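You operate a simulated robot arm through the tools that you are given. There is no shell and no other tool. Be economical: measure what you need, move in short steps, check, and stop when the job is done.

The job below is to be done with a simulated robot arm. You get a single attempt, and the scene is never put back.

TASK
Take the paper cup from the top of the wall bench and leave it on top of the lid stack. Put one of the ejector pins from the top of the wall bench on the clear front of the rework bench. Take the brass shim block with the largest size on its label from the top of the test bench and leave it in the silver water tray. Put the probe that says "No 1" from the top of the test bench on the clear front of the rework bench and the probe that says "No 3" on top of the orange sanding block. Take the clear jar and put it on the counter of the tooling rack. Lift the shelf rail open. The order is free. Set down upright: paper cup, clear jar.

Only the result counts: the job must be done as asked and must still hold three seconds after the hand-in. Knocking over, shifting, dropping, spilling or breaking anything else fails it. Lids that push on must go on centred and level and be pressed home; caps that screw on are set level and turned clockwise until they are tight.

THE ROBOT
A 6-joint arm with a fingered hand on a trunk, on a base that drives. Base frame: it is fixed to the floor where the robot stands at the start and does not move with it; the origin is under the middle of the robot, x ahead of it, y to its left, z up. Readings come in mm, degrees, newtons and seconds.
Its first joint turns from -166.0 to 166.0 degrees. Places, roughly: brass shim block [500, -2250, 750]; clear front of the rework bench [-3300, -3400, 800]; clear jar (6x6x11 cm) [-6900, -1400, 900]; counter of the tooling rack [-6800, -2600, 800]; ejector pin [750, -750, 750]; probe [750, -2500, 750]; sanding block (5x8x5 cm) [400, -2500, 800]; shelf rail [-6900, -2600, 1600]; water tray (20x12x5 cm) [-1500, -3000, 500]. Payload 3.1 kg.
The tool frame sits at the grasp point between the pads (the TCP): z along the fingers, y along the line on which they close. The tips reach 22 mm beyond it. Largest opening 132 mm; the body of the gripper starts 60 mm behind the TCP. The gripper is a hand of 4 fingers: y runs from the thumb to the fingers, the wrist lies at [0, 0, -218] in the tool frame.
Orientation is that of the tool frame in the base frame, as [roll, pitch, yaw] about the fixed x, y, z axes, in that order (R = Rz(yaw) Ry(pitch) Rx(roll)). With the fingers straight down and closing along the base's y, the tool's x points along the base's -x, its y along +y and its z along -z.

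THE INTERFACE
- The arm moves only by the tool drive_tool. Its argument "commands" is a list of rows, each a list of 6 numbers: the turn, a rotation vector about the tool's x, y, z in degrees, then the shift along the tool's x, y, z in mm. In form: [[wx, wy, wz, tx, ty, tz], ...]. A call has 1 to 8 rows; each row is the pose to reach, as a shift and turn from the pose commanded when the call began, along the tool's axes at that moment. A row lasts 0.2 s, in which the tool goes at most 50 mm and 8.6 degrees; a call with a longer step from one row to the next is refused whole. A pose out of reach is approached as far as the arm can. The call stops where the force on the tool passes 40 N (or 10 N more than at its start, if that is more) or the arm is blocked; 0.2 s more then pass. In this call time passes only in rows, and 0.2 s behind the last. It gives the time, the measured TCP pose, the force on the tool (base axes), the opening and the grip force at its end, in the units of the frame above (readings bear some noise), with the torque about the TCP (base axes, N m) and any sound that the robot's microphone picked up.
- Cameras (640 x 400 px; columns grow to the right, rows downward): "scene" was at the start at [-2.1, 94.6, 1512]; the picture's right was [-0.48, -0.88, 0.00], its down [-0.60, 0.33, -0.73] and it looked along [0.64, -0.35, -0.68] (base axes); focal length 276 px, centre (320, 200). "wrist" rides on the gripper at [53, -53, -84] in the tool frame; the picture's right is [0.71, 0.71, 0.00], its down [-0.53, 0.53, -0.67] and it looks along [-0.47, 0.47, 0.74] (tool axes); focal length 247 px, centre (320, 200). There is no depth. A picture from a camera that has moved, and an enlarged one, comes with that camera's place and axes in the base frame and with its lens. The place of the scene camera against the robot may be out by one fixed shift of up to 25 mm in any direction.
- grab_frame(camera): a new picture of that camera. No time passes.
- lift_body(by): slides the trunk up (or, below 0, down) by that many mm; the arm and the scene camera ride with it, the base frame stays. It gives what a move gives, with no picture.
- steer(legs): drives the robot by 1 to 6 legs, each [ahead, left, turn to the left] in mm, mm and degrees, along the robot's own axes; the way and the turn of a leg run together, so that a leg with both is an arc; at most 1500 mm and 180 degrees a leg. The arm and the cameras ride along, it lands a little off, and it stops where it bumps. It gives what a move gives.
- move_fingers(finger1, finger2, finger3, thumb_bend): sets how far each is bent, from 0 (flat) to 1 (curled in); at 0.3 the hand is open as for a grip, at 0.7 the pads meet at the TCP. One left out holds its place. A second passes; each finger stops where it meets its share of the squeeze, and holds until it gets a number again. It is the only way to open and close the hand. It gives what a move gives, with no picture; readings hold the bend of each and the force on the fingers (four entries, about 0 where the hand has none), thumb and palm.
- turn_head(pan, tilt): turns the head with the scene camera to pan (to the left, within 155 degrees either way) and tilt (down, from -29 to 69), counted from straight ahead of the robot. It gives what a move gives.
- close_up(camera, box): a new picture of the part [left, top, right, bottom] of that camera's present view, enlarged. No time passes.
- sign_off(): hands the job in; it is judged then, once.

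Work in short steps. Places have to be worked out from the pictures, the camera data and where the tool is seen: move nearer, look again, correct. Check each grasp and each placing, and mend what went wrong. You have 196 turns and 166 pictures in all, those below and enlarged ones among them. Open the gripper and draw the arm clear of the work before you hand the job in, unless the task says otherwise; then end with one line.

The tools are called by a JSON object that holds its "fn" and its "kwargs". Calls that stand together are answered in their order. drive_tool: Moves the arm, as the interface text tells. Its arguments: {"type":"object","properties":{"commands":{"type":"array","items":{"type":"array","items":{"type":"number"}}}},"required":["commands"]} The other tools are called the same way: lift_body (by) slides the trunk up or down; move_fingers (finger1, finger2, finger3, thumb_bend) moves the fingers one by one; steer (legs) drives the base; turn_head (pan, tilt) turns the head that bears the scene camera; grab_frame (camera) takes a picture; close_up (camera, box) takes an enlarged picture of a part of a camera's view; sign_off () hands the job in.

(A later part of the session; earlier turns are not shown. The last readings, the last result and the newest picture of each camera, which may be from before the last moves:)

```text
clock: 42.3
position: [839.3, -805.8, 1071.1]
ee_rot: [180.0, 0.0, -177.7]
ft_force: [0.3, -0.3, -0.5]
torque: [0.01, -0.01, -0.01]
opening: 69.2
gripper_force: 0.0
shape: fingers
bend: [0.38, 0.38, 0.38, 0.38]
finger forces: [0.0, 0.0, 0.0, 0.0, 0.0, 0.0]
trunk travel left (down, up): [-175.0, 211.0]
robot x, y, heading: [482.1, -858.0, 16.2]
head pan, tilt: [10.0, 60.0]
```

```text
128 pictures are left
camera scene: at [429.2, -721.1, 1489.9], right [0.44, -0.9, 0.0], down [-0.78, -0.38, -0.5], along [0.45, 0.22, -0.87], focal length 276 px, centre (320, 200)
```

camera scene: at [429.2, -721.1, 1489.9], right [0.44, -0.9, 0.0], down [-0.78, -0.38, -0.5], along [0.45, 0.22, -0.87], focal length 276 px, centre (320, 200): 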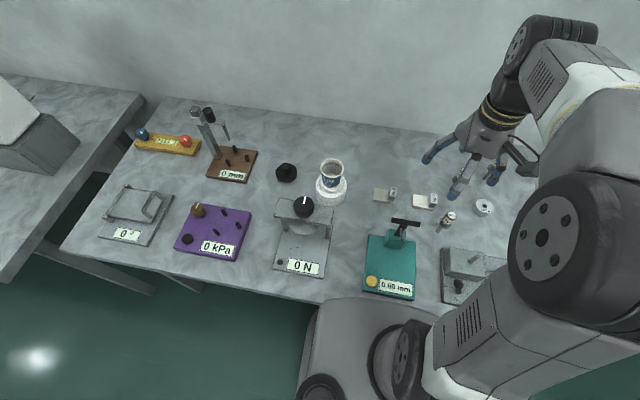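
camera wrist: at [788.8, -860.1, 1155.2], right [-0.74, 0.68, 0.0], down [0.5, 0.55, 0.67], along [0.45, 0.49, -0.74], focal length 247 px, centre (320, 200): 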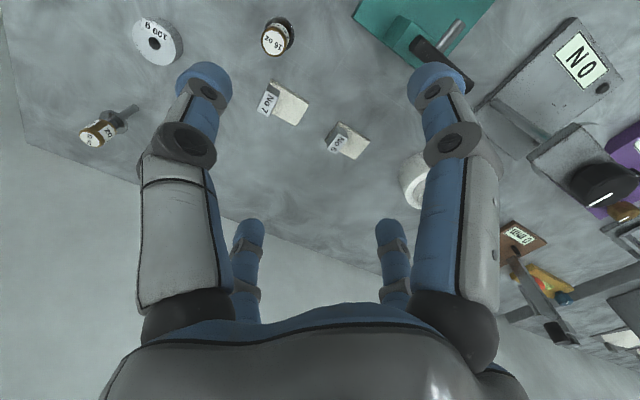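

Pin top triangulates to (845,-860,906). I move above it and look again.

{"fn": "drive_tool", "kwargs": {"commands": [[0, 0, 0, -2, -27, 0], [0, 0, 0, -4, -54, 20], [0, 0, 0, -4, -54, 60], [0, 0, 0, -4, -54, 95]]}}

{"fn": "grab_frame", "kwargs": {"camera": "wrist"}}

{"fn": "close_up", "kwargs": {"camera": "scene", "box": [410, 150, 510, 250]}}

```text
clock: 43.3
position: [845.9, -859.9, 973.4]
ee_rot: [-179.9, -0.1, -177.6]
ft_force: [0.3, 0.8, 0.4]
torque: [0.02, 0.02, 0.01]
opening: 68.9
gripper_force: 0.0
shape: fingers
bend: [0.38, 0.38, 0.38, 0.38]
finger forces: [0.0, 0.0, 0.0, 0.1, 0.0, 0.0]
trunk travel left (down, up): [-175.0, 211.0]
robot x, y, heading: [485.4, -862.8, 16.4]
head pan, tilt: [10.0, 60.0]
```

```text
127 pictures are left
camera wrist: at [794.2, -915.0, 1057.6], right [-0.74, 0.68, 0.0], down [0.5, 0.55, 0.67], along [0.45, 0.49, -0.74], focal length 247 px, centre (320, 200)
```

wrist: 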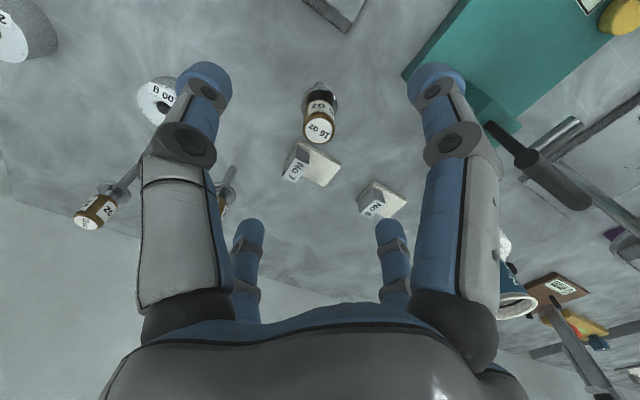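

```text
4.00 times, centred on (460, 200) of scene
camera zoom: at [429.5, -720.8, 1489.9], right [0.44, -0.9, 0.0], down [-0.78, -0.39, -0.5], along [0.45, 0.22, -0.87], focal length 1103 px, centre (-240, 200)
```

zoom: 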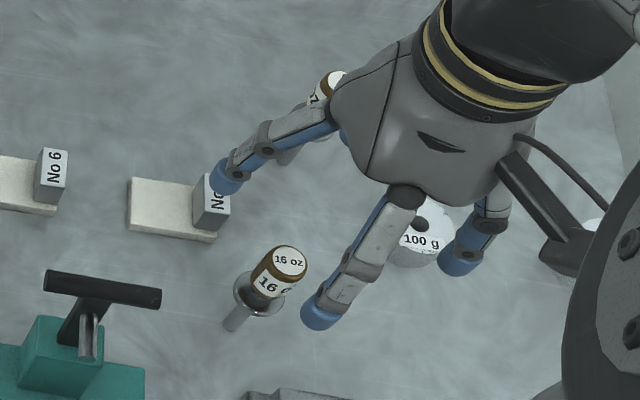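

The pin is centred under the hand and neighbours are clear. I descend to grip the brown handle and close.

{"fn": "drive_tool", "kwargs": {"commands": [[0, 0, 0, 3, -1, 40], [0, 0, 0, 3, -1, 70], [0, 0, 0, 3, -1, 86]]}}

{"fn": "grab_frame", "kwargs": {"camera": "wrist"}}

```text
clock: 44.1
position: [840.8, -859.6, 886.8]
ee_rot: [180.0, 0.0, -177.6]
ft_force: [0.2, 0.8, 0.2]
torque: [0.0, -0.01, 0.0]
opening: 68.9
gripper_force: 0.2
shape: fingers
bend: [0.38, 0.38, 0.38, 0.38]
finger forces: [0.1, 0.0, 0.0, 0.1, 0.0, 0.0]
trunk travel left (down, up): [-175.0, 211.0]
robot x, y, heading: [486.0, -867.0, 16.3]
head pan, tilt: [10.0, 60.0]
```

```text
125 pictures are left
camera wrist: at [790.7, -915.4, 970.9], right [-0.74, 0.68, 0.0], down [0.5, 0.55, 0.67], along [0.45, 0.49, -0.74], focal length 247 px, centre (320, 200)
```

wrist: 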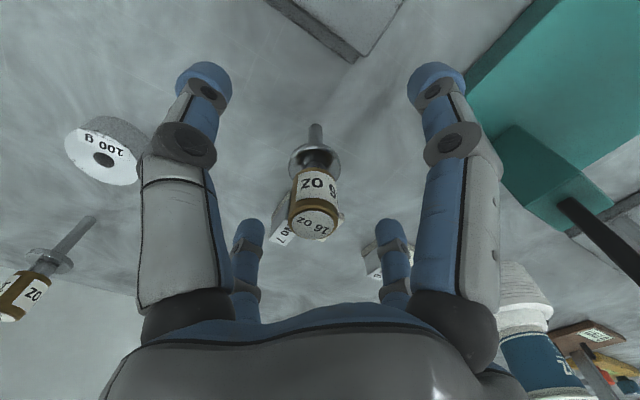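

Handle lies between the fingers. I close on it.

{"fn": "move_fingers", "kwargs": {"finger1": 0.55, "finger2": 0.55, "finger3": 0.55, "thumb_bend": 0.55}}

{"fn": "move_fingers", "kwargs": {"finger1": 0.7, "finger2": 0.7, "finger3": 0.7, "thumb_bend": 0.7}}

{"fn": "grab_frame", "kwargs": {"camera": "wrist"}}

```text
clock: 45.1
position: [841.6, -859.7, 887.5]
ee_rot: [-180.0, 0.1, -177.6]
ft_force: [0.3, -0.3, 0.1]
torque: [-0.01, 0.0, 0.01]
opening: 29.0
gripper_force: 0.0
shape: fingers
bend: [0.55, 0.55, 0.55, 0.55]
finger forces: [0.1, 0.1, 0.0, 0.0, 0.0, 0.0]
trunk travel left (down, up): [-175.0, 211.0]
robot x, y, heading: [484.9, -859.5, 16.5]
head pan, tilt: [10.0, 60.0]
```

```text
clock: 46.1
position: [840.4, -861.1, 886.8]
ee_rot: [-180.0, -0.1, -177.6]
ft_force: [-1.0, 1.0, -0.4]
torque: [0.02, 0.0, 0.04]
opening: 6.6
gripper_force: 9.7
shape: fingers
bend: [0.64, 0.64, 0.64, 0.66]
finger forces: [4.2, 4.5, 4.0, 0.0, 5.7, 0.1]
trunk travel left (down, up): [-175.0, 211.0]
robot x, y, heading: [487.6, -864.0, 16.2]
head pan, tilt: [10.0, 60.0]
```

```text
124 pictures are left
camera wrist: at [790.6, -915.4, 971.3], right [-0.74, 0.68, 0.0], down [0.5, 0.55, 0.67], along [0.45, 0.49, -0.74], focal length 247 px, centre (320, 200)
```

wrist: 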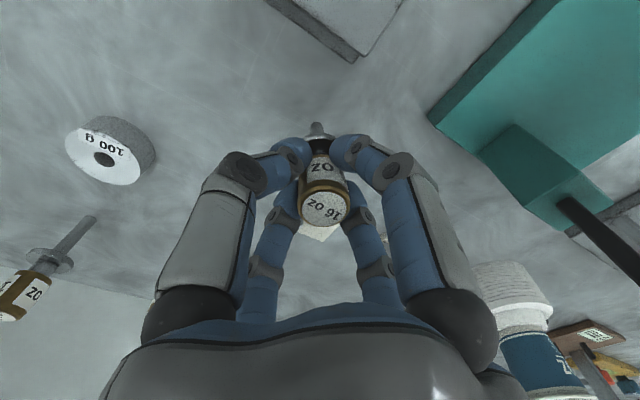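

Firm grip (~10 N) with the pin upright. I lift it.

{"fn": "drive_tool", "kwargs": {"commands": [[0, 0, 0, 0, 0, -10], [0, 0, 0, 0, 0, -40], [0, 0, 0, 0, 0, -85], [0, 0, 0, 0, 0, -130], [0, 0, 0, 0, 0, -175]]}}

{"fn": "close_up", "kwargs": {"camera": "scene", "box": [400, 120, 560, 250]}}

```text
clock: 47.3
position: [840.6, -858.8, 1067.1]
ee_rot: [180.0, 0.1, -177.6]
ft_force: [0.2, 0.0, -0.4]
torque: [-0.02, 0.0, 0.0]
opening: 6.9
gripper_force: 9.5
shape: fingers
bend: [0.64, 0.64, 0.64, 0.66]
finger forces: [4.2, 4.6, 4.2, 0.1, 5.6, 0.0]
trunk travel left (down, up): [-175.0, 211.0]
robot x, y, heading: [483.4, -864.8, 16.4]
head pan, tilt: [10.0, 60.0]
```

```text
3.08 times, centred on (480, 185) of scene
camera zoom: at [428.8, -720.7, 1489.9], right [0.44, -0.9, 0.0], down [-0.78, -0.39, -0.5], along [0.45, 0.22, -0.87], focal length 849 px, centre (-172, 246)
```

zoom: 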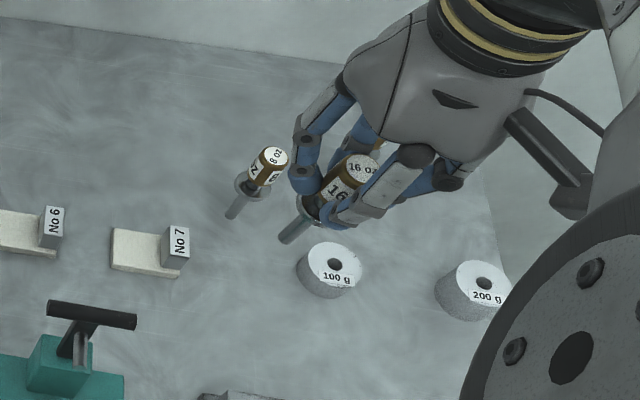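

Pin is held cleanly. I back away from the bench, turn right, and look across the room toward the rework bench.

{"fn": "steer", "kwargs": {"legs": [[-600, 0, 0], [0, 0, -140]]}}

{"fn": "turn_head", "kwargs": {"pan": 0, "tilt": 15}}

{"fn": "grab_frame", "kwargs": {"camera": "scene"}}

{"fn": "turn_head", "kwargs": {"pan": 60, "tilt": 15}}

{"fn": "grab_frame", "kwargs": {"camera": "scene"}}

```text
clock: 56.4
position: [-362.7, -1272.7, 1066.3]
ee_rot: [180.0, 0.0, 43.8]
ft_force: [0.5, -0.1, -1.1]
torque: [0.01, -0.02, -0.03]
opening: 6.5
gripper_force: 9.0
shape: fingers
bend: [0.65, 0.64, 0.64, 0.66]
finger forces: [4.0, 4.6, 4.0, 0.0, 5.5, 0.1]
trunk travel left (down, up): [-175.0, 211.0]
robot x, y, heading: [-93.7, -1030.7, -122.1]
head pan, tilt: [10.0, 60.0]
```

```text
clock: 57.5
position: [-361.4, -1273.1, 1066.7]
ee_rot: [-180.0, 0.0, 44.0]
ft_force: [0.7, -0.4, -1.3]
torque: [-0.01, -0.01, 0.02]
opening: 6.3
gripper_force: 9.2
shape: fingers
bend: [0.65, 0.64, 0.64, 0.66]
finger forces: [4.0, 4.7, 4.2, 0.0, 5.4, 0.0]
trunk travel left (down, up): [-175.0, 211.0]
robot x, y, heading: [-96.6, -1030.0, -122.1]
head pan, tilt: [0.0, 15.0]
```

```text
122 pictures are left
camera scene: at [-2.5, -1153.4, 1556.1], right [-0.85, 0.53, 0.0], down [0.14, 0.22, -0.97], along [-0.51, -0.82, -0.26], focal length 276 px, centre (320, 200)
```

scene: 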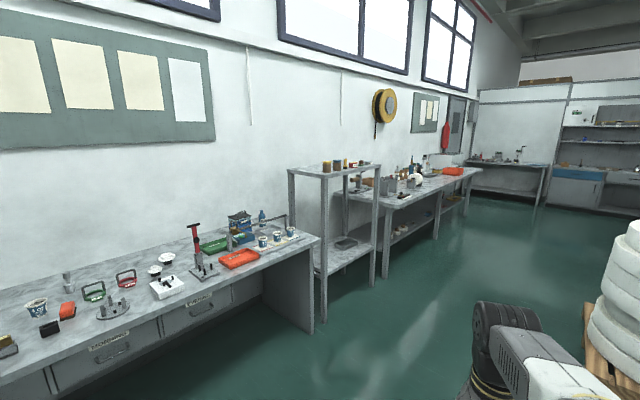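

```text
clock: 58.8
position: [-361.3, -1271.5, 1066.4]
ee_rot: [-180.0, 0.0, 43.8]
ft_force: [-0.5, -0.5, -1.6]
torque: [-0.02, 0.02, 0.02]
opening: 6.3
gripper_force: 9.4
shape: fingers
bend: [0.65, 0.64, 0.64, 0.66]
finger forces: [4.1, 4.5, 4.1, 0.0, 5.5, 0.0]
trunk travel left (down, up): [-175.0, 211.0]
robot x, y, heading: [-95.6, -1033.1, -122.3]
head pan, tilt: [60.0, 15.0]
```

```text
121 pictures are left
camera scene: at [90.7, -1156.9, 1556.2], right [-0.88, -0.47, 0.0], down [-0.12, 0.23, -0.97], along [0.45, -0.85, -0.26], focal length 276 px, centre (320, 200)
```

scene: 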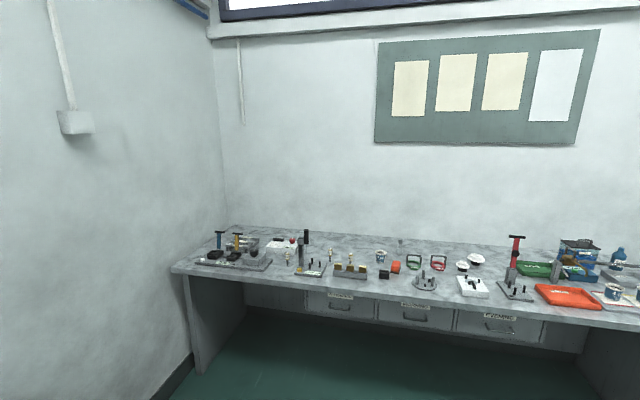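

The room layout is clear: test bench ahead-left, a small rack with a tray on its low shelf, then the rework bench. I enlarge the rack and rework bench.

{"fn": "turn_head", "kwargs": {"pan": 0, "tilt": 15}}

{"fn": "close_up", "kwargs": {"camera": "scene", "box": [280, 140, 500, 290]}}

{"fn": "close_up", "kwargs": {"camera": "scene", "box": [460, 90, 640, 220]}}

```text
clock: 60.1
position: [-361.1, -1272.2, 1066.3]
ee_rot: [180.0, 0.0, 43.9]
ft_force: [0.1, 0.7, -1.1]
torque: [0.0, 0.02, -0.01]
opening: 6.5
gripper_force: 9.3
shape: fingers
bend: [0.65, 0.64, 0.64, 0.66]
finger forces: [4.1, 4.6, 4.2, 0.1, 5.5, 0.0]
trunk travel left (down, up): [-175.0, 211.0]
robot x, y, heading: [-95.2, -1033.3, -121.8]
head pan, tilt: [0.0, 15.0]
```

```text
2.67 times, centred on (390, 215) of scene
camera zoom: at [-2.5, -1153.5, 1556.2], right [-0.85, 0.53, 0.0], down [0.14, 0.22, -0.97], along [-0.51, -0.82, -0.26], focal length 736 px, centre (133, 160)
```

zoom: 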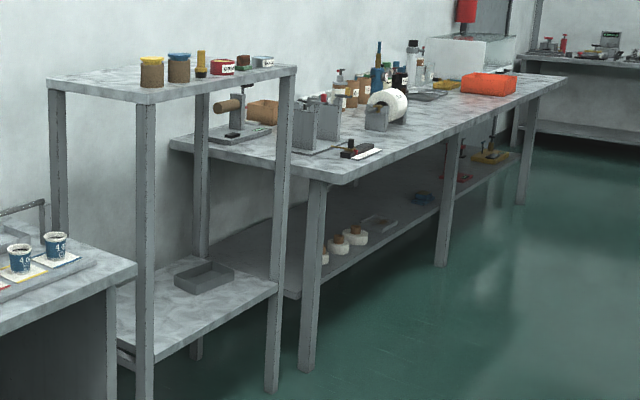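

```text
3.08 times, centred on (550, 155) of scene
camera zoom: at [-2.5, -1153.5, 1556.2], right [-0.85, 0.53, 0.0], down [0.14, 0.22, -0.97], along [-0.51, -0.82, -0.26], focal length 849 px, centre (-388, 338)
```

zoom: 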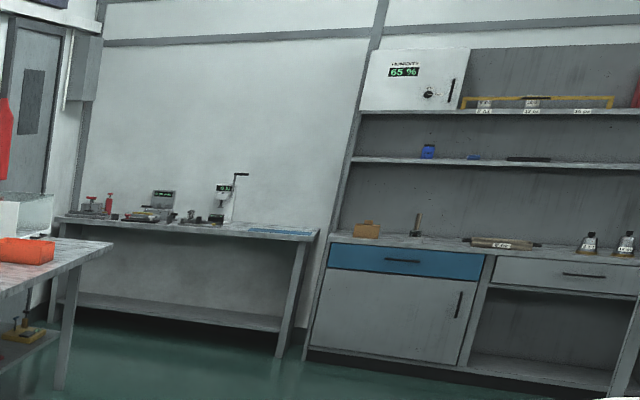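

I plan to a stand-off point 600 mm from the rework bench's front near (-3458,-2723), passing clear of the pallet and rack.

{"fn": "steer", "kwargs": {"legs": [[0, 0, -31.5], [1500, 0, 0], [1500, 0, 0], [760, 0, 0], [0, 0, 78.6]]}}

{"fn": "turn_head", "kwargs": {"pan": 0, "tilt": 35}}

{"fn": "grab_frame", "kwargs": {"camera": "scene"}}

```text
clock: 83.2
position: [-3483.7, -3027.0, 1066.5]
ee_rot: [179.9, 0.0, 90.7]
ft_force: [0.0, -0.3, -0.8]
torque: [0.0, 0.01, 0.05]
opening: 6.0
gripper_force: 9.0
shape: fingers
bend: [0.65, 0.64, 0.64, 0.66]
finger forces: [3.9, 4.5, 4.1, 0.0, 5.5, 0.1]
trunk travel left (down, up): [-175.0, 211.0]
robot x, y, heading: [-3476.5, -2672.9, -75.4]
head pan, tilt: [0.0, 15.0]
```

```text
clock: 84.0
position: [-3484.7, -3027.9, 1066.8]
ee_rot: [-179.9, 0.0, 90.7]
ft_force: [-0.7, 0.6, -0.5]
torque: [0.04, 0.0, 0.01]
opening: 6.4
gripper_force: 8.9
shape: fingers
bend: [0.65, 0.64, 0.64, 0.66]
finger forces: [3.8, 4.6, 4.3, 0.0, 5.5, 0.1]
trunk travel left (down, up): [-175.0, 211.0]
robot x, y, heading: [-3477.6, -2666.8, -75.5]
head pan, tilt: [0.0, 35.0]
```

```text
118 pictures are left
camera scene: at [-3340.7, -2672.8, 1524.2], right [-0.97, -0.25, 0.0], down [-0.15, 0.55, -0.82], along [0.21, -0.79, -0.57], focal length 276 px, centre (320, 200)
```

scene: 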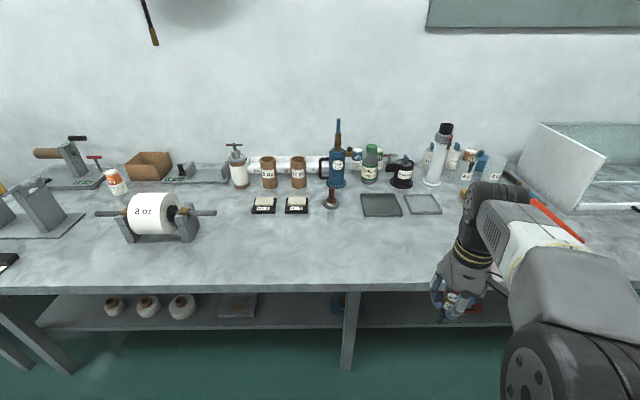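

The bench front ahead is clear. I drive 290 mm ahead.

{"fn": "steer", "kwargs": {"legs": [[280, 0, 0]]}}

{"fn": "grab_frame", "kwargs": {"camera": "wrist"}}

```text
clock: 86.0
position: [-3409.7, -3302.9, 1065.9]
ee_rot: [179.9, 0.1, 90.9]
ft_force: [0.0, -0.5, -1.0]
torque: [0.04, -0.04, 0.01]
opening: 6.1
gripper_force: 8.6
shape: fingers
bend: [0.65, 0.64, 0.64, 0.66]
finger forces: [3.9, 4.7, 4.1, 0.0, 5.5, 0.1]
trunk travel left (down, up): [-175.0, 211.0]
robot x, y, heading: [-3400.5, -2942.7, -74.8]
head pan, tilt: [0.0, 35.0]
```

```text
117 pictures are left
camera wrist: at [-3463.0, -3251.1, 1150.4], right [0.7, 0.72, 0.0], down [0.54, -0.52, 0.67], along [0.48, -0.46, -0.74], focal length 247 px, centre (320, 200)
```

wrist: 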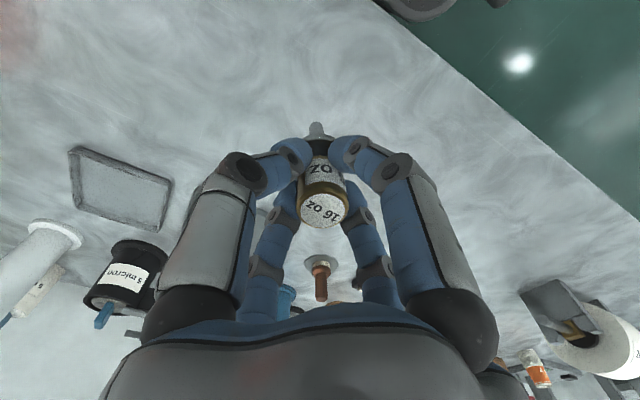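

I shift inwards ~60 mm and lower most of the way.

{"fn": "drive_tool", "kwargs": {"commands": [[0, 0, 0, -27, 18, 20], [0, 0, 0, -53, 35, 50], [0, 0, 0, -53, 35, 95], [0, 0, 0, -53, 35, 130], [0, 0, 0, -53, 35, 150]]}}

{"fn": "turn_head", "kwargs": {"pan": -15, "tilt": 55}}

{"fn": "grab_frame", "kwargs": {"camera": "scene"}}

```text
clock: 87.2
position: [-3372.2, -3360.9, 927.5]
ee_rot: [179.9, 1.3, 90.9]
ft_force: [1.4, 2.6, 17.6]
torque: [0.25, -0.18, 0.0]
opening: 2.7
gripper_force: 23.3
shape: fingers
bend: [0.66, 0.65, 0.65, 0.67]
finger forces: [11.9, 19.7, 10.1, 0.1, 4.8, 0.1]
trunk travel left (down, up): [-175.0, 211.0]
robot x, y, heading: [-3399.1, -2947.9, -75.3]
head pan, tilt: [0.0, 35.0]
stopped in row 5: the force on the tool passed its limit (the readings are from after the stop); the commanded pose is now the measured one
```

```text
clock: 88.1
position: [-3372.8, -3360.0, 928.2]
ee_rot: [179.8, 1.4, 90.8]
ft_force: [1.4, -1.3, 28.9]
torque: [-0.07, -0.23, -0.04]
opening: 3.0
gripper_force: 27.7
shape: fingers
bend: [0.66, 0.64, 0.65, 0.67]
finger forces: [12.1, 22.0, 17.2, 0.0, 4.6, 0.1]
trunk travel left (down, up): [-175.0, 211.0]
robot x, y, heading: [-3403.8, -2944.2, -75.1]
head pan, tilt: [-15.0, 55.0]
```

```text
116 pictures are left
camera scene: at [-3290.5, -2931.9, 1496.0], right [-1.0, 0.0, 0.0], down [0.0, 0.82, -0.58], along [0.0, -0.58, -0.82], focal length 276 px, centre (320, 200)
```

scene: 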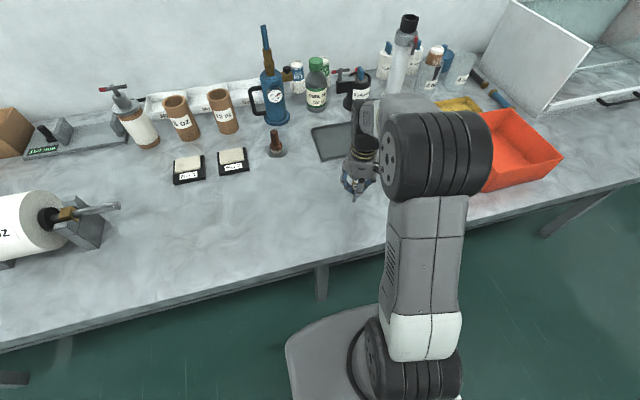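

The pin touched the bench earlier than expected (bench ≈ 845). I raise slightly to relieve the load, and view closely.

{"fn": "drive_tool", "kwargs": {"commands": [[0, 1.3, 0, 0, 0, -3]]}}

{"fn": "close_up", "kwargs": {"camera": "scene", "box": [310, 120, 410, 220]}}

{"fn": "grab_frame", "kwargs": {"camera": "wrist"}}

```text
clock: 88.5
position: [-3372.6, -3361.8, 928.7]
ee_rot: [179.9, -0.3, 90.9]
ft_force: [0.4, -4.0, 11.9]
torque: [-0.26, -0.03, 0.0]
opening: 3.4
gripper_force: 20.6
shape: fingers
bend: [0.66, 0.65, 0.65, 0.67]
finger forces: [4.1, 15.3, 17.1, 0.0, 4.6, 0.0]
trunk travel left (down, up): [-175.0, 211.0]
robot x, y, heading: [-3404.7, -2941.3, -74.9]
head pan, tilt: [-15.0, 55.0]
```

```text
4.00 times, centred on (360, 170) of scene
camera zoom: at [-3290.6, -2934.3, 1495.8], right [-1.0, 0.0, 0.0], down [0.0, 0.82, -0.57], along [0.0, -0.57, -0.82], focal length 1103 px, centre (160, 320)
```

zoom: 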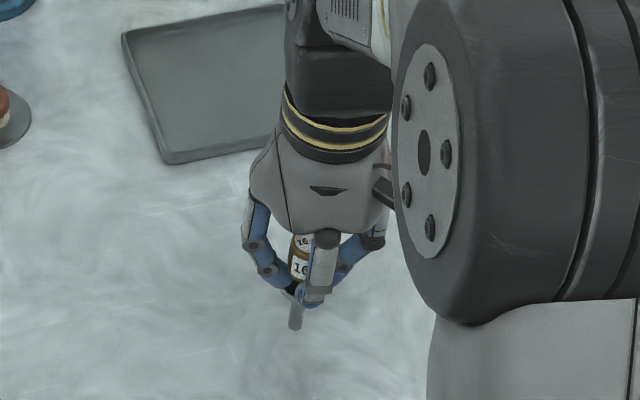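

```text
114 pictures are left
camera wrist: at [-3425.8, -3308.5, 1012.6], right [0.7, 0.72, 0.01], down [0.53, -0.52, 0.67], along [0.48, -0.46, -0.75], focal length 247 px, centre (320, 200)
```

wrist: 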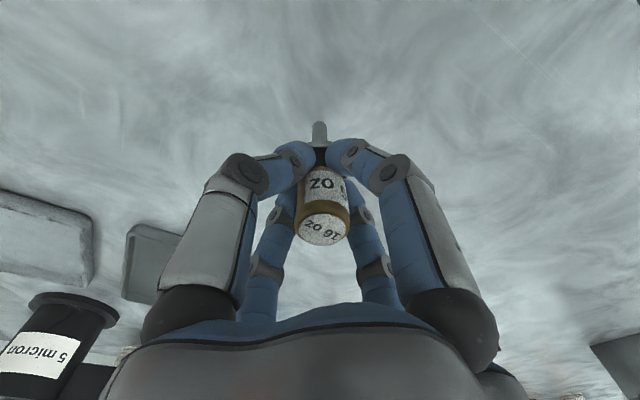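

Nearly relieved. I raise 2 mm more, then open the fingers gradually so the pin stays upright.

{"fn": "drive_tool", "kwargs": {"commands": [[0, 0.3, 0, 0, 0, -2]]}}

{"fn": "move_fingers", "kwargs": {"finger1": 0.6, "finger2": 0.6, "finger3": 0.6, "thumb_bend": 0.6}}

{"fn": "grab_frame", "kwargs": {"camera": "wrist"}}

```text
clock: 88.9
position: [-3371.5, -3361.0, 929.1]
ee_rot: [179.9, -0.8, 90.8]
ft_force: [0.0, -0.3, -0.2]
torque: [0.0, 0.02, -0.03]
opening: 3.2
gripper_force: 13.9
shape: fingers
bend: [0.66, 0.65, 0.65, 0.67]
finger forces: [4.1, 9.0, 10.3, 0.1, 4.5, 0.1]
trunk travel left (down, up): [-175.0, 211.0]
robot x, y, heading: [-3400.9, -2948.4, -75.2]
head pan, tilt: [-15.0, 55.0]
```

```text
clock: 89.9
position: [-3372.3, -3361.9, 931.3]
ee_rot: [179.8, -0.5, 90.9]
ft_force: [-0.4, -0.2, -0.6]
torque: [0.01, -0.02, 0.01]
opening: 16.3
gripper_force: 0.1
shape: fingers
bend: [0.6, 0.6, 0.6, 0.6]
finger forces: [0.0, 0.1, 0.0, 0.0, 0.0, 0.1]
trunk travel left (down, up): [-175.0, 211.0]
robot x, y, heading: [-3400.6, -2943.6, -75.2]
head pan, tilt: [-15.0, 55.0]
```

```text
113 pictures are left
camera wrist: at [-3425.6, -3309.6, 1015.8], right [0.7, 0.72, 0.01], down [0.53, -0.52, 0.66], along [0.48, -0.46, -0.75], focal length 247 px, centre (320, 200)
```

wrist: 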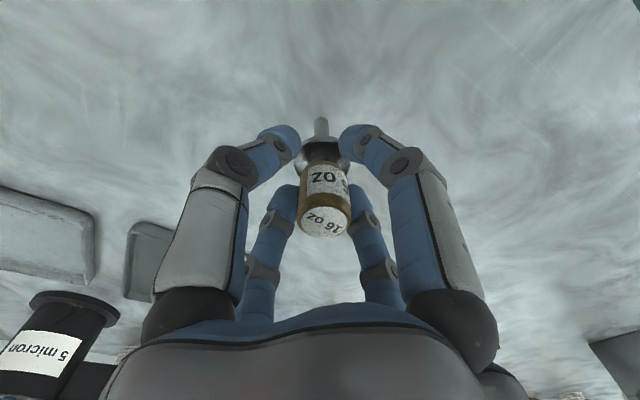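

Pin is released and still standing. I open wide, then raise.

{"fn": "move_fingers", "kwargs": {"finger1": 0.36, "finger2": 0.36, "finger3": 0.36, "thumb_bend": 0.36}}

{"fn": "drive_tool", "kwargs": {"commands": [[0, 0, 0, 0, 0, -30], [0, 0, 0, 0, 0, -75], [0, 0, 0, 0, 0, -120], [0, 0, 0, 0, 0, -160]]}}

{"fn": "close_up", "kwargs": {"camera": "scene", "box": [290, 120, 450, 220]}}

```text
clock: 90.9
position: [-3371.5, -3360.9, 931.6]
ee_rot: [179.9, -0.5, 90.9]
ft_force: [0.4, -0.4, 0.2]
torque: [0.02, 0.0, -0.02]
opening: 73.8
gripper_force: 0.0
shape: fingers
bend: [0.36, 0.36, 0.36, 0.36]
finger forces: [0.0, 0.0, 0.1, 0.0, 0.0, 0.1]
trunk travel left (down, up): [-175.0, 211.0]
robot x, y, heading: [-3402.7, -2941.8, -74.8]
head pan, tilt: [-15.0, 55.0]
```

```text
clock: 91.9
position: [-3371.5, -3361.8, 1094.1]
ee_rot: [179.9, -0.5, 90.9]
ft_force: [0.1, 0.2, 0.0]
torque: [0.0, 0.01, 0.01]
opening: 73.7
gripper_force: 0.0
shape: fingers
bend: [0.36, 0.36, 0.36, 0.36]
finger forces: [0.0, 0.1, 0.1, 0.1, 0.1, 0.0]
trunk travel left (down, up): [-175.0, 211.0]
robot x, y, heading: [-3404.7, -2947.1, -75.2]
head pan, tilt: [-15.0, 55.0]
```

```text
4.00 times, centred on (370, 170) of scene
camera zoom: at [-3290.6, -2934.5, 1495.9], right [-1.0, 0.0, 0.0], down [0.0, 0.82, -0.57], along [0.0, -0.57, -0.82], focal length 1103 px, centre (120, 320)
```

zoom: 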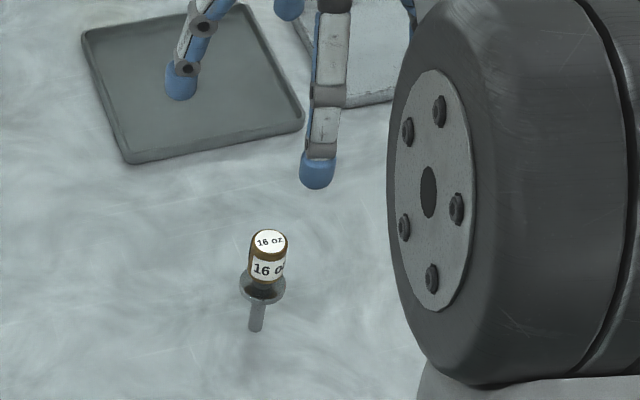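

The pin stands on the clear front. Next the tooling rack: I back off and look toward −x.

{"fn": "steer", "kwargs": {"legs": [[-420, 0, 0], [0, 0, -90]]}}

{"fn": "turn_head", "kwargs": {"pan": 0, "tilt": 15}}

{"fn": "grab_frame", "kwargs": {"camera": "scene"}}

{"fn": "turn_head", "kwargs": {"pan": -50, "tilt": 15}}

{"fn": "grab_frame", "kwargs": {"camera": "scene"}}

```text
clock: 98.1
position: [-3924.8, -2606.5, 1093.4]
ee_rot: [179.9, -0.6, 3.9]
ft_force: [0.0, 0.1, 0.1]
torque: [0.01, -0.01, -0.02]
opening: 73.8
gripper_force: 0.1
shape: fingers
bend: [0.36, 0.36, 0.36, 0.36]
finger forces: [0.0, 0.1, 0.0, 0.0, 0.0, 0.0]
trunk travel left (down, up): [-175.0, 211.0]
robot x, y, heading: [-3510.2, -2556.0, -162.2]
head pan, tilt: [-15.0, 55.0]
```

```text
clock: 99.2
position: [-3924.9, -2606.9, 1092.6]
ee_rot: [179.8, -0.5, 3.8]
ft_force: [-0.4, -0.5, 0.0]
torque: [0.0, 0.02, 0.03]
opening: 73.9
gripper_force: 0.1
shape: fingers
bend: [0.36, 0.36, 0.36, 0.36]
finger forces: [0.0, 0.0, 0.0, 0.0, 0.0, 0.1]
trunk travel left (down, up): [-175.0, 211.0]
robot x, y, heading: [-3507.6, -2556.7, -161.8]
head pan, tilt: [0.0, 15.0]
```

```text
111 pictures are left
camera scene: at [-3511.2, -2718.6, 1556.1], right [-0.31, 0.95, 0.0], down [0.25, 0.08, -0.97], along [-0.92, -0.3, -0.26], focal length 276 px, centre (320, 200)
```

scene: 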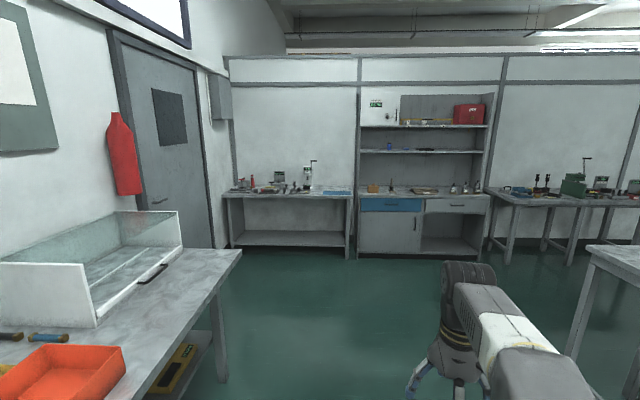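

```text
clock: 100.4
position: [-3926.5, -2606.0, 1092.2]
ee_rot: [179.9, -0.6, 3.9]
ft_force: [0.1, 0.5, 0.5]
torque: [-0.04, -0.02, -0.02]
opening: 74.0
gripper_force: 0.0
shape: fingers
bend: [0.36, 0.36, 0.36, 0.36]
finger forces: [0.1, 0.0, 0.0, 0.0, 0.0, 0.0]
trunk travel left (down, up): [-175.0, 211.0]
robot x, y, heading: [-3509.5, -2554.3, -162.0]
head pan, tilt: [-50.0, 15.0]
```

```text
110 pictures are left
camera scene: at [-3501.5, -2640.3, 1556.2], right [0.53, 0.85, 0.0], down [0.22, -0.14, -0.97], along [-0.82, 0.51, -0.26], focal length 276 px, centre (320, 200)
```

scene: 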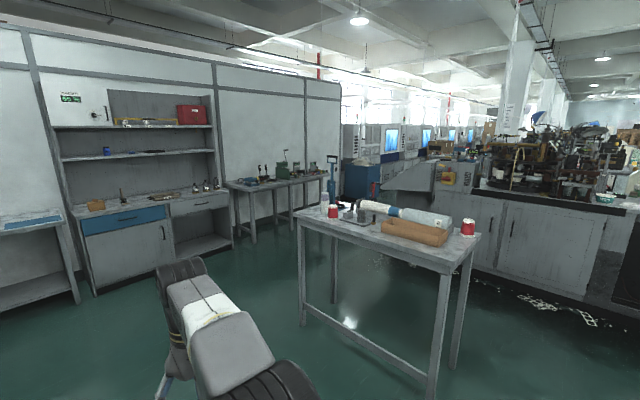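

The rack and the small bench to its right are in view. I enlarge both to find the jar and the rail.

{"fn": "close_up", "kwargs": {"camera": "scene", "box": [30, 80, 230, 220]}}

{"fn": "close_up", "kwargs": {"camera": "scene", "box": [220, 130, 350, 220]}}

```text
2.86 times, centred on (130, 150) of scene
camera zoom: at [-3501.5, -2640.3, 1556.2], right [0.53, 0.85, 0.0], down [0.22, -0.14, -0.97], along [-0.82, 0.51, -0.26], focal length 788 px, centre (863, 343)
```

zoom: 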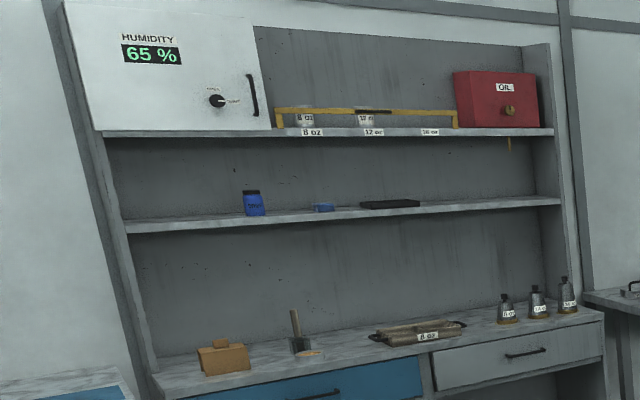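

```text
4.44 times, centred on (285, 175) of scene
camera zoom: at [-3501.5, -2640.3, 1556.2], right [0.53, 0.85, 0.0], down [0.22, -0.14, -0.97], along [-0.82, 0.51, -0.26], focal length 1226 px, centre (476, 311)
```

zoom: 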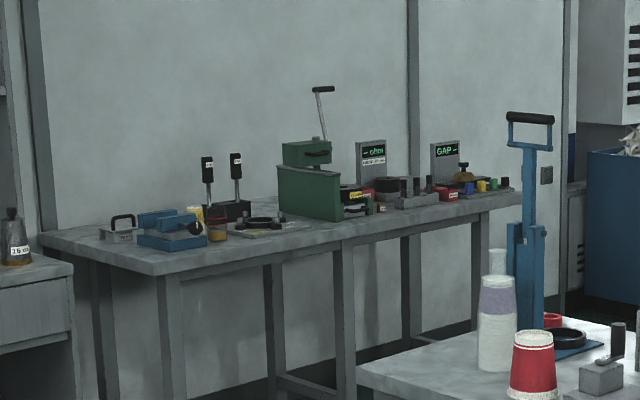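

Jar candidates sit on the bench right of the rack. I drive to a point in front of the rack/bench gap for a closer view.

{"fn": "steer", "kwargs": {"legs": [[1500, 0, 0], [750, -1150, 0]]}}

{"fn": "turn_head", "kwargs": {"pan": -20, "tilt": 15}}

{"fn": "grab_frame", "kwargs": {"camera": "scene"}}

```text
clock: 114.6
position: [-6483.3, -2158.0, 1093.7]
ee_rot: [179.9, -0.6, 2.9]
ft_force: [0.0, -0.2, -0.4]
torque: [0.02, -0.03, -0.02]
opening: 73.9
gripper_force: 0.2
shape: fingers
bend: [0.36, 0.36, 0.36, 0.36]
finger forces: [0.0, 0.0, 0.0, 0.1, 0.0, 0.1]
trunk travel left (down, up): [-175.0, 211.0]
robot x, y, heading: [-6063.2, -2115.1, -163.1]
head pan, tilt: [-50.0, 15.0]
```

```text
clock: 115.6
position: [-6482.4, -2158.8, 1093.0]
ee_rot: [179.9, -0.4, 3.0]
ft_force: [-0.5, -0.6, 0.2]
torque: [0.05, -0.01, -0.01]
opening: 73.9
gripper_force: 0.0
shape: fingers
bend: [0.36, 0.36, 0.36, 0.36]
finger forces: [0.0, 0.0, 0.0, 0.0, 0.1, 0.0]
trunk travel left (down, up): [-175.0, 211.0]
robot x, y, heading: [-6063.9, -2112.2, -163.1]
head pan, tilt: [-20.0, 15.0]
```

```text
107 pictures are left
camera scene: at [-6074.3, -2246.6, 1556.2], right [0.05, 1.0, 0.0], down [0.26, -0.01, -0.97], along [-0.96, 0.05, -0.26], focal length 276 px, centre (320, 200)
```

scene: 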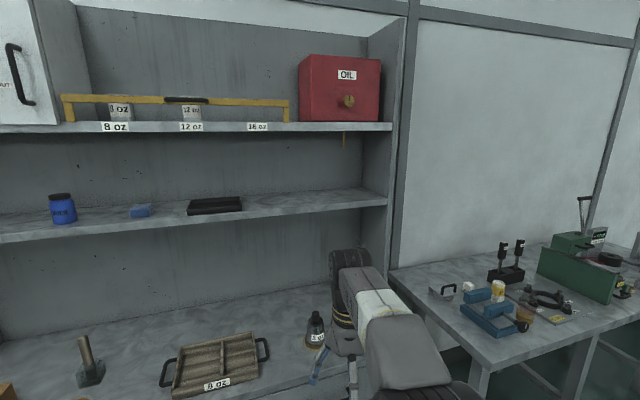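

I enlarge the jar bench and the rail.

{"fn": "close_up", "kwargs": {"camera": "scene", "box": [420, 230, 600, 340]}}

{"fn": "close_up", "kwargs": {"camera": "scene", "box": [40, 60, 400, 160]}}

```text
3.56 times, centred on (510, 285) of scene
camera zoom: at [-6074.3, -2246.6, 1556.2], right [0.05, 1.0, 0.0], down [0.26, -0.01, -0.97], along [-0.96, 0.05, -0.26], focal length 981 px, centre (-356, -102)
```

zoom: 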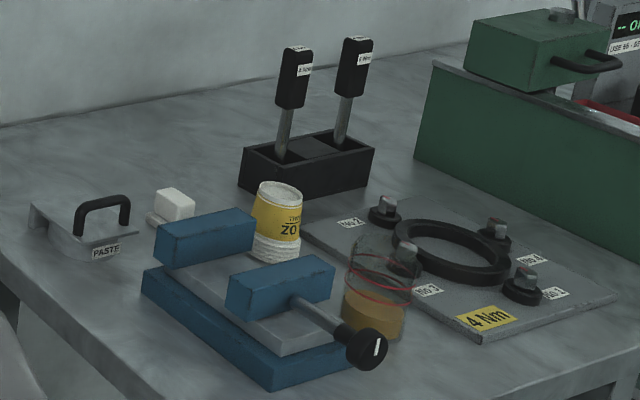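

```text
1.78 times, centred on (220, 110) of scene
camera zoom: at [-6074.3, -2246.6, 1556.2], right [0.05, 1.0, 0.0], down [0.26, -0.01, -0.97], along [-0.96, 0.05, -0.26], focal length 490 px, centre (498, 360)
```

zoom: 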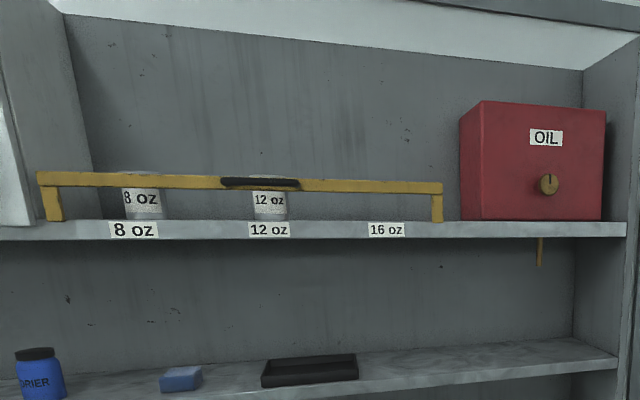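

The clear jar (with tan contents) stands near (-6921,-1420), between the blue vise and the gauge plate. I drive along to face it.

{"fn": "steer", "kwargs": {"legs": [[0, -900, 0], [150, 0, -1]]}}

{"fn": "turn_head", "kwargs": {"pan": 0, "tilt": 45}}

{"fn": "grab_frame", "kwargs": {"camera": "scene"}}

{"fn": "grab_frame", "kwargs": {"camera": "wrist"}}

```text
clock: 121.3
position: [-6895.5, -1326.3, 1093.9]
ee_rot: [179.9, -0.7, 2.1]
ft_force: [0.1, 0.5, 0.0]
torque: [-0.03, -0.04, -0.01]
opening: 73.7
gripper_force: 0.0
shape: fingers
bend: [0.36, 0.36, 0.36, 0.36]
finger forces: [0.0, 0.0, 0.0, 0.1, 0.1, 0.0]
trunk travel left (down, up): [-175.0, 211.0]
robot x, y, heading: [-6473.5, -1286.6, -163.7]
head pan, tilt: [-20.0, 15.0]
```

```text
clock: 122.3
position: [-6893.7, -1325.9, 1093.9]
ee_rot: [179.9, -0.6, 2.1]
ft_force: [0.1, -0.3, -0.3]
torque: [-0.01, 0.02, -0.03]
opening: 73.8
gripper_force: 0.1
shape: fingers
bend: [0.36, 0.36, 0.36, 0.36]
finger forces: [0.0, 0.1, 0.0, 0.1, 0.0, 0.0]
trunk travel left (down, up): [-175.0, 211.0]
robot x, y, heading: [-6477.2, -1287.8, -164.0]
head pan, tilt: [0.0, 45.0]
```

```text
104 pictures are left
camera scene: at [-6471.1, -1448.9, 1509.4], right [-0.28, 0.96, 0.0], down [0.68, 0.2, -0.71], along [-0.68, -0.2, -0.71], focal length 276 px, centre (320, 200)
```

scene: 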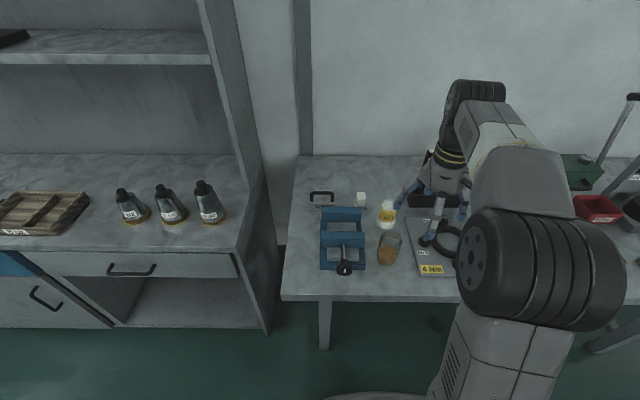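

```text
103 pictures are left
camera wrist: at [-6842.7, -1270.5, 1177.8], right [0.73, -0.68, 0.01], down [-0.51, -0.54, 0.66], along [-0.45, -0.49, -0.75], focal length 247 px, centre (320, 200)
```

wrist: 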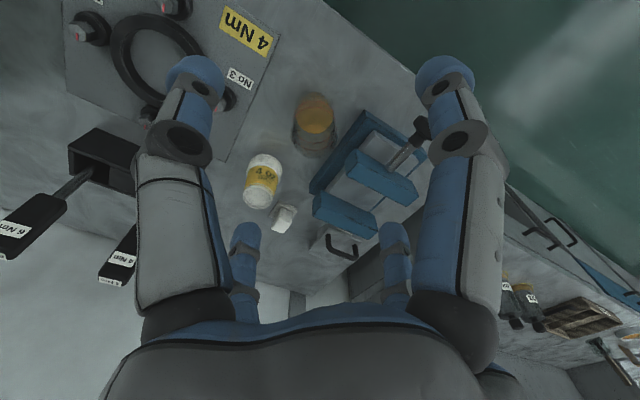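

I enlarge both views on the jar.

{"fn": "close_up", "kwargs": {"camera": "scene", "box": [310, 180, 470, 290]}}

{"fn": "close_up", "kwargs": {"camera": "wrist", "box": [220, 60, 420, 240]}}

```text
3.64 times, centred on (390, 235) of scene
camera zoom: at [-6471.1, -1448.9, 1509.4], right [-0.28, 0.96, 0.0], down [0.68, 0.2, -0.71], along [-0.68, -0.2, -0.71], focal length 1003 px, centre (66, 73)
```

zoom: 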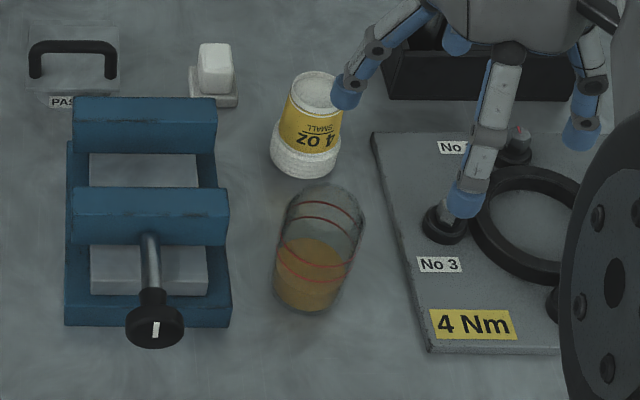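

```text
2.22 times, centred on (320, 150) of wrist
camera zoom: at [-6842.7, -1270.5, 1177.8], right [0.73, -0.68, 0.01], down [-0.51, -0.54, 0.66], along [-0.45, -0.49, -0.75], focal length 549 px, centre (320, 311)
```

zoom: 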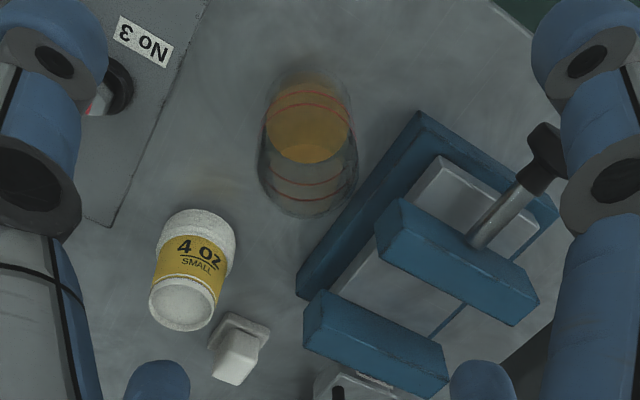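

Wrist triangulation (with the scene camera corrected for drift) puts the jar axis at about (-6947,-1374), top z≈903, bench ≈800. I drive 70 mm closer and open the hand wider.

{"fn": "steer", "kwargs": {"legs": [[70, 0, 0]]}}

{"fn": "move_fingers", "kwargs": {"finger1": 0.32, "finger2": 0.32, "finger3": 0.32, "thumb_bend": 0.32}}

{"fn": "drive_tool", "kwargs": {"commands": [[0, 0, 0, 14, 28, 20], [0, 0, 0, 14, 28, 60]]}}

{"fn": "grab_frame", "kwargs": {"camera": "wrist"}}

```text
clock: 123.3
position: [-6962.2, -1344.8, 1093.0]
ee_rot: [179.9, -0.6, 1.9]
ft_force: [0.0, 0.2, -0.9]
torque: [-0.01, 0.01, 0.02]
opening: 73.8
gripper_force: 0.1
shape: fingers
bend: [0.36, 0.36, 0.36, 0.36]
finger forces: [0.0, 0.1, 0.1, 0.1, 0.0, 0.0]
trunk travel left (down, up): [-175.0, 211.0]
robot x, y, heading: [-6548.0, -1307.1, -164.1]
head pan, tilt: [0.0, 45.0]
```

```text
clock: 124.3
position: [-6960.1, -1344.0, 1094.1]
ee_rot: [179.9, -0.6, 1.9]
ft_force: [-0.1, 0.3, -0.1]
torque: [-0.03, 0.0, -0.01]
opening: 82.8
gripper_force: 0.0
shape: fingers
bend: [0.32, 0.32, 0.32, 0.32]
finger forces: [0.0, 0.0, 0.1, 0.0, 0.0, 0.0]
trunk travel left (down, up): [-175.0, 211.0]
robot x, y, heading: [-6544.4, -1307.7, -164.1]
head pan, tilt: [0.0, 45.0]
```

```text
clock: 124.9
position: [-6944.8, -1376.4, 1033.2]
ee_rot: [179.9, -0.4, 1.9]
ft_force: [-0.3, 0.3, 0.7]
torque: [-0.01, 0.01, -0.03]
opening: 82.8
gripper_force: 0.0
shape: fingers
bend: [0.32, 0.32, 0.32, 0.32]
finger forces: [0.1, 0.0, 0.0, 0.0, 0.0, 0.0]
trunk travel left (down, up): [-175.0, 211.0]
robot x, y, heading: [-6543.4, -1306.8, -164.0]
head pan, tilt: [0.0, 45.0]
```

```text
100 pictures are left
camera wrist: at [-6893.3, -1320.7, 1118.1], right [0.73, -0.68, 0.01], down [-0.51, -0.54, 0.66], along [-0.45, -0.49, -0.75], focal length 247 px, centre (320, 200)
```

wrist: 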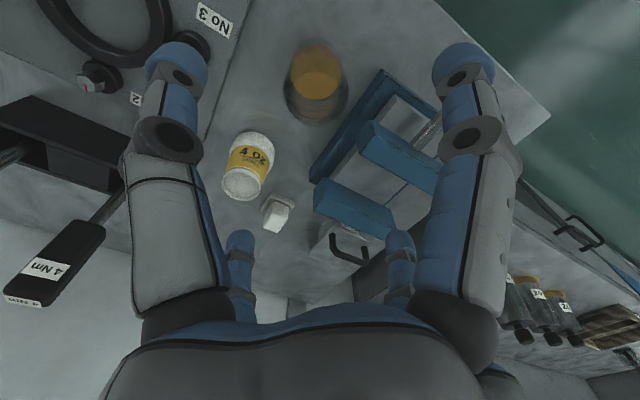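

Jar top is centred beneath the TCP. I descend to just above and check clearance.

{"fn": "drive_tool", "kwargs": {"commands": [[0, 0.3, 0, 0, 0, 40], [0, 0.3, 0, 0, 0, 80], [0, 0.3, 0, 0, 0, 100]]}}

{"fn": "grab_frame", "kwargs": {"camera": "wrist"}}

{"fn": "close_up", "kwargs": {"camera": "scene", "box": [280, 170, 480, 310]}}

```text
clock: 125.7
position: [-6945.6, -1372.7, 932.4]
ee_rot: [179.8, -0.8, 1.9]
ft_force: [0.3, -0.2, 0.2]
torque: [-0.03, 0.01, 0.0]
opening: 83.1
gripper_force: 0.0
shape: fingers
bend: [0.32, 0.32, 0.32, 0.32]
finger forces: [0.1, 0.0, 0.1, 0.0, 0.0, 0.0]
trunk travel left (down, up): [-175.0, 211.0]
robot x, y, heading: [-6546.1, -1306.7, -164.1]
head pan, tilt: [0.0, 45.0]
```

```text
99 pictures are left
camera wrist: at [-6894.7, -1318.7, 1017.0], right [0.73, -0.68, 0.01], down [-0.52, -0.54, 0.66], along [-0.45, -0.49, -0.75], focal length 247 px, centre (320, 200)
```

wrist: 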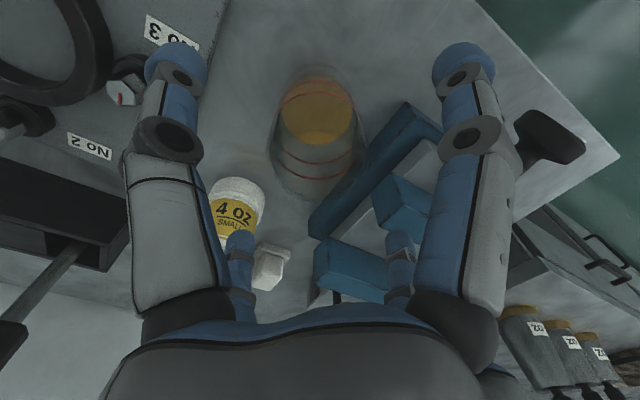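

```text
2.86 times, centred on (380, 240) of scene
camera zoom: at [-6539.0, -1468.3, 1509.4], right [-0.28, 0.96, 0.0], down [0.68, 0.19, -0.71], along [-0.68, -0.19, -0.71], focal length 788 px, centre (149, 86)
```

zoom: 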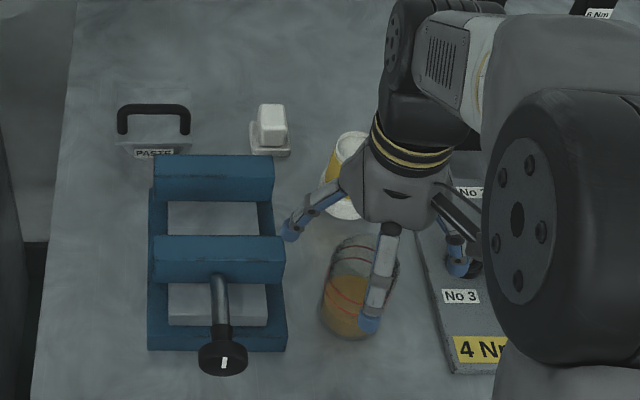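

The left finger would come very near the vise, so I rotate the hand ~30° to put the vise between fingers and narrow the opening a little.

{"fn": "drive_tool", "kwargs": {"commands": [[0, 0, 8, 0, 0, -12], [0, 0, 16, 0, 0, -12], [0, 0, 24, 0, 0, -12], [0, 0.5, 30, -2, 0, -12]]}}

{"fn": "move_fingers", "kwargs": {"finger1": 0.35, "finger2": 0.35, "finger3": 0.35, "thumb_bend": 0.35}}

{"fn": "grab_frame", "kwargs": {"camera": "wrist"}}

{"fn": "close_up", "kwargs": {"camera": "scene", "box": [280, 170, 480, 310]}}

```text
clock: 126.7
position: [-6946.7, -1373.6, 944.6]
ee_rot: [-179.5, -1.3, -28.3]
ft_force: [0.2, -0.3, 0.6]
torque: [-0.01, -0.01, -0.01]
opening: 82.7
gripper_force: 0.0
shape: fingers
bend: [0.32, 0.32, 0.32, 0.32]
finger forces: [0.0, 0.1, 0.0, 0.0, 0.0, 0.1]
trunk travel left (down, up): [-175.0, 211.0]
robot x, y, heading: [-6545.8, -1311.2, -164.1]
head pan, tilt: [0.0, 45.0]
```

```text
clock: 127.7
position: [-6946.4, -1373.1, 944.6]
ee_rot: [-179.5, -1.2, -28.1]
ft_force: [0.4, 0.5, -0.4]
torque: [0.0, -0.03, 0.02]
opening: 76.7
gripper_force: 0.1
shape: fingers
bend: [0.35, 0.35, 0.35, 0.35]
finger forces: [0.1, 0.1, 0.0, 0.0, 0.0, 0.1]
trunk travel left (down, up): [-175.0, 211.0]
robot x, y, heading: [-6541.6, -1309.5, -164.1]
head pan, tilt: [0.0, 45.0]
```

```text
97 pictures are left
camera wrist: at [-6876.2, -1350.7, 1030.2], right [0.29, -0.96, 0.01], down [-0.73, -0.21, 0.65], along [-0.62, -0.2, -0.76], focal length 247 px, centre (320, 200)
```

wrist: 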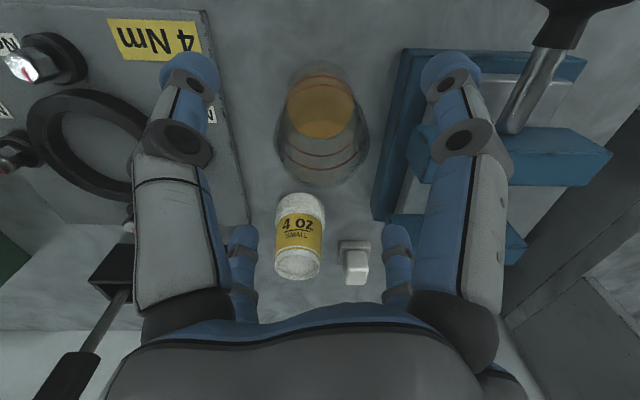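

```text
2.86 times, centred on (380, 240) of scene
camera zoom: at [-6538.8, -1468.4, 1509.3], right [-0.28, 0.96, 0.0], down [0.68, 0.19, -0.71], along [-0.68, -0.19, -0.71], focal length 788 px, centre (149, 86)
```

zoom: 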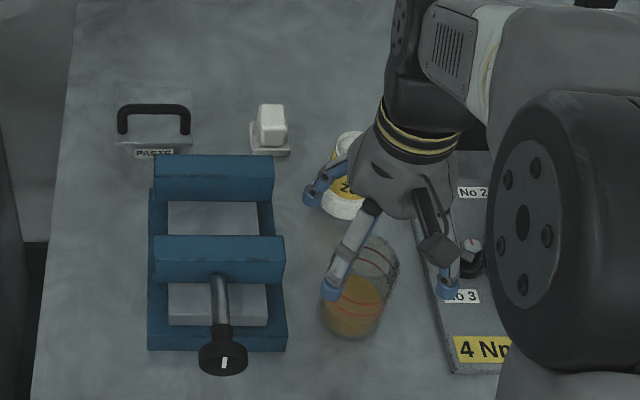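

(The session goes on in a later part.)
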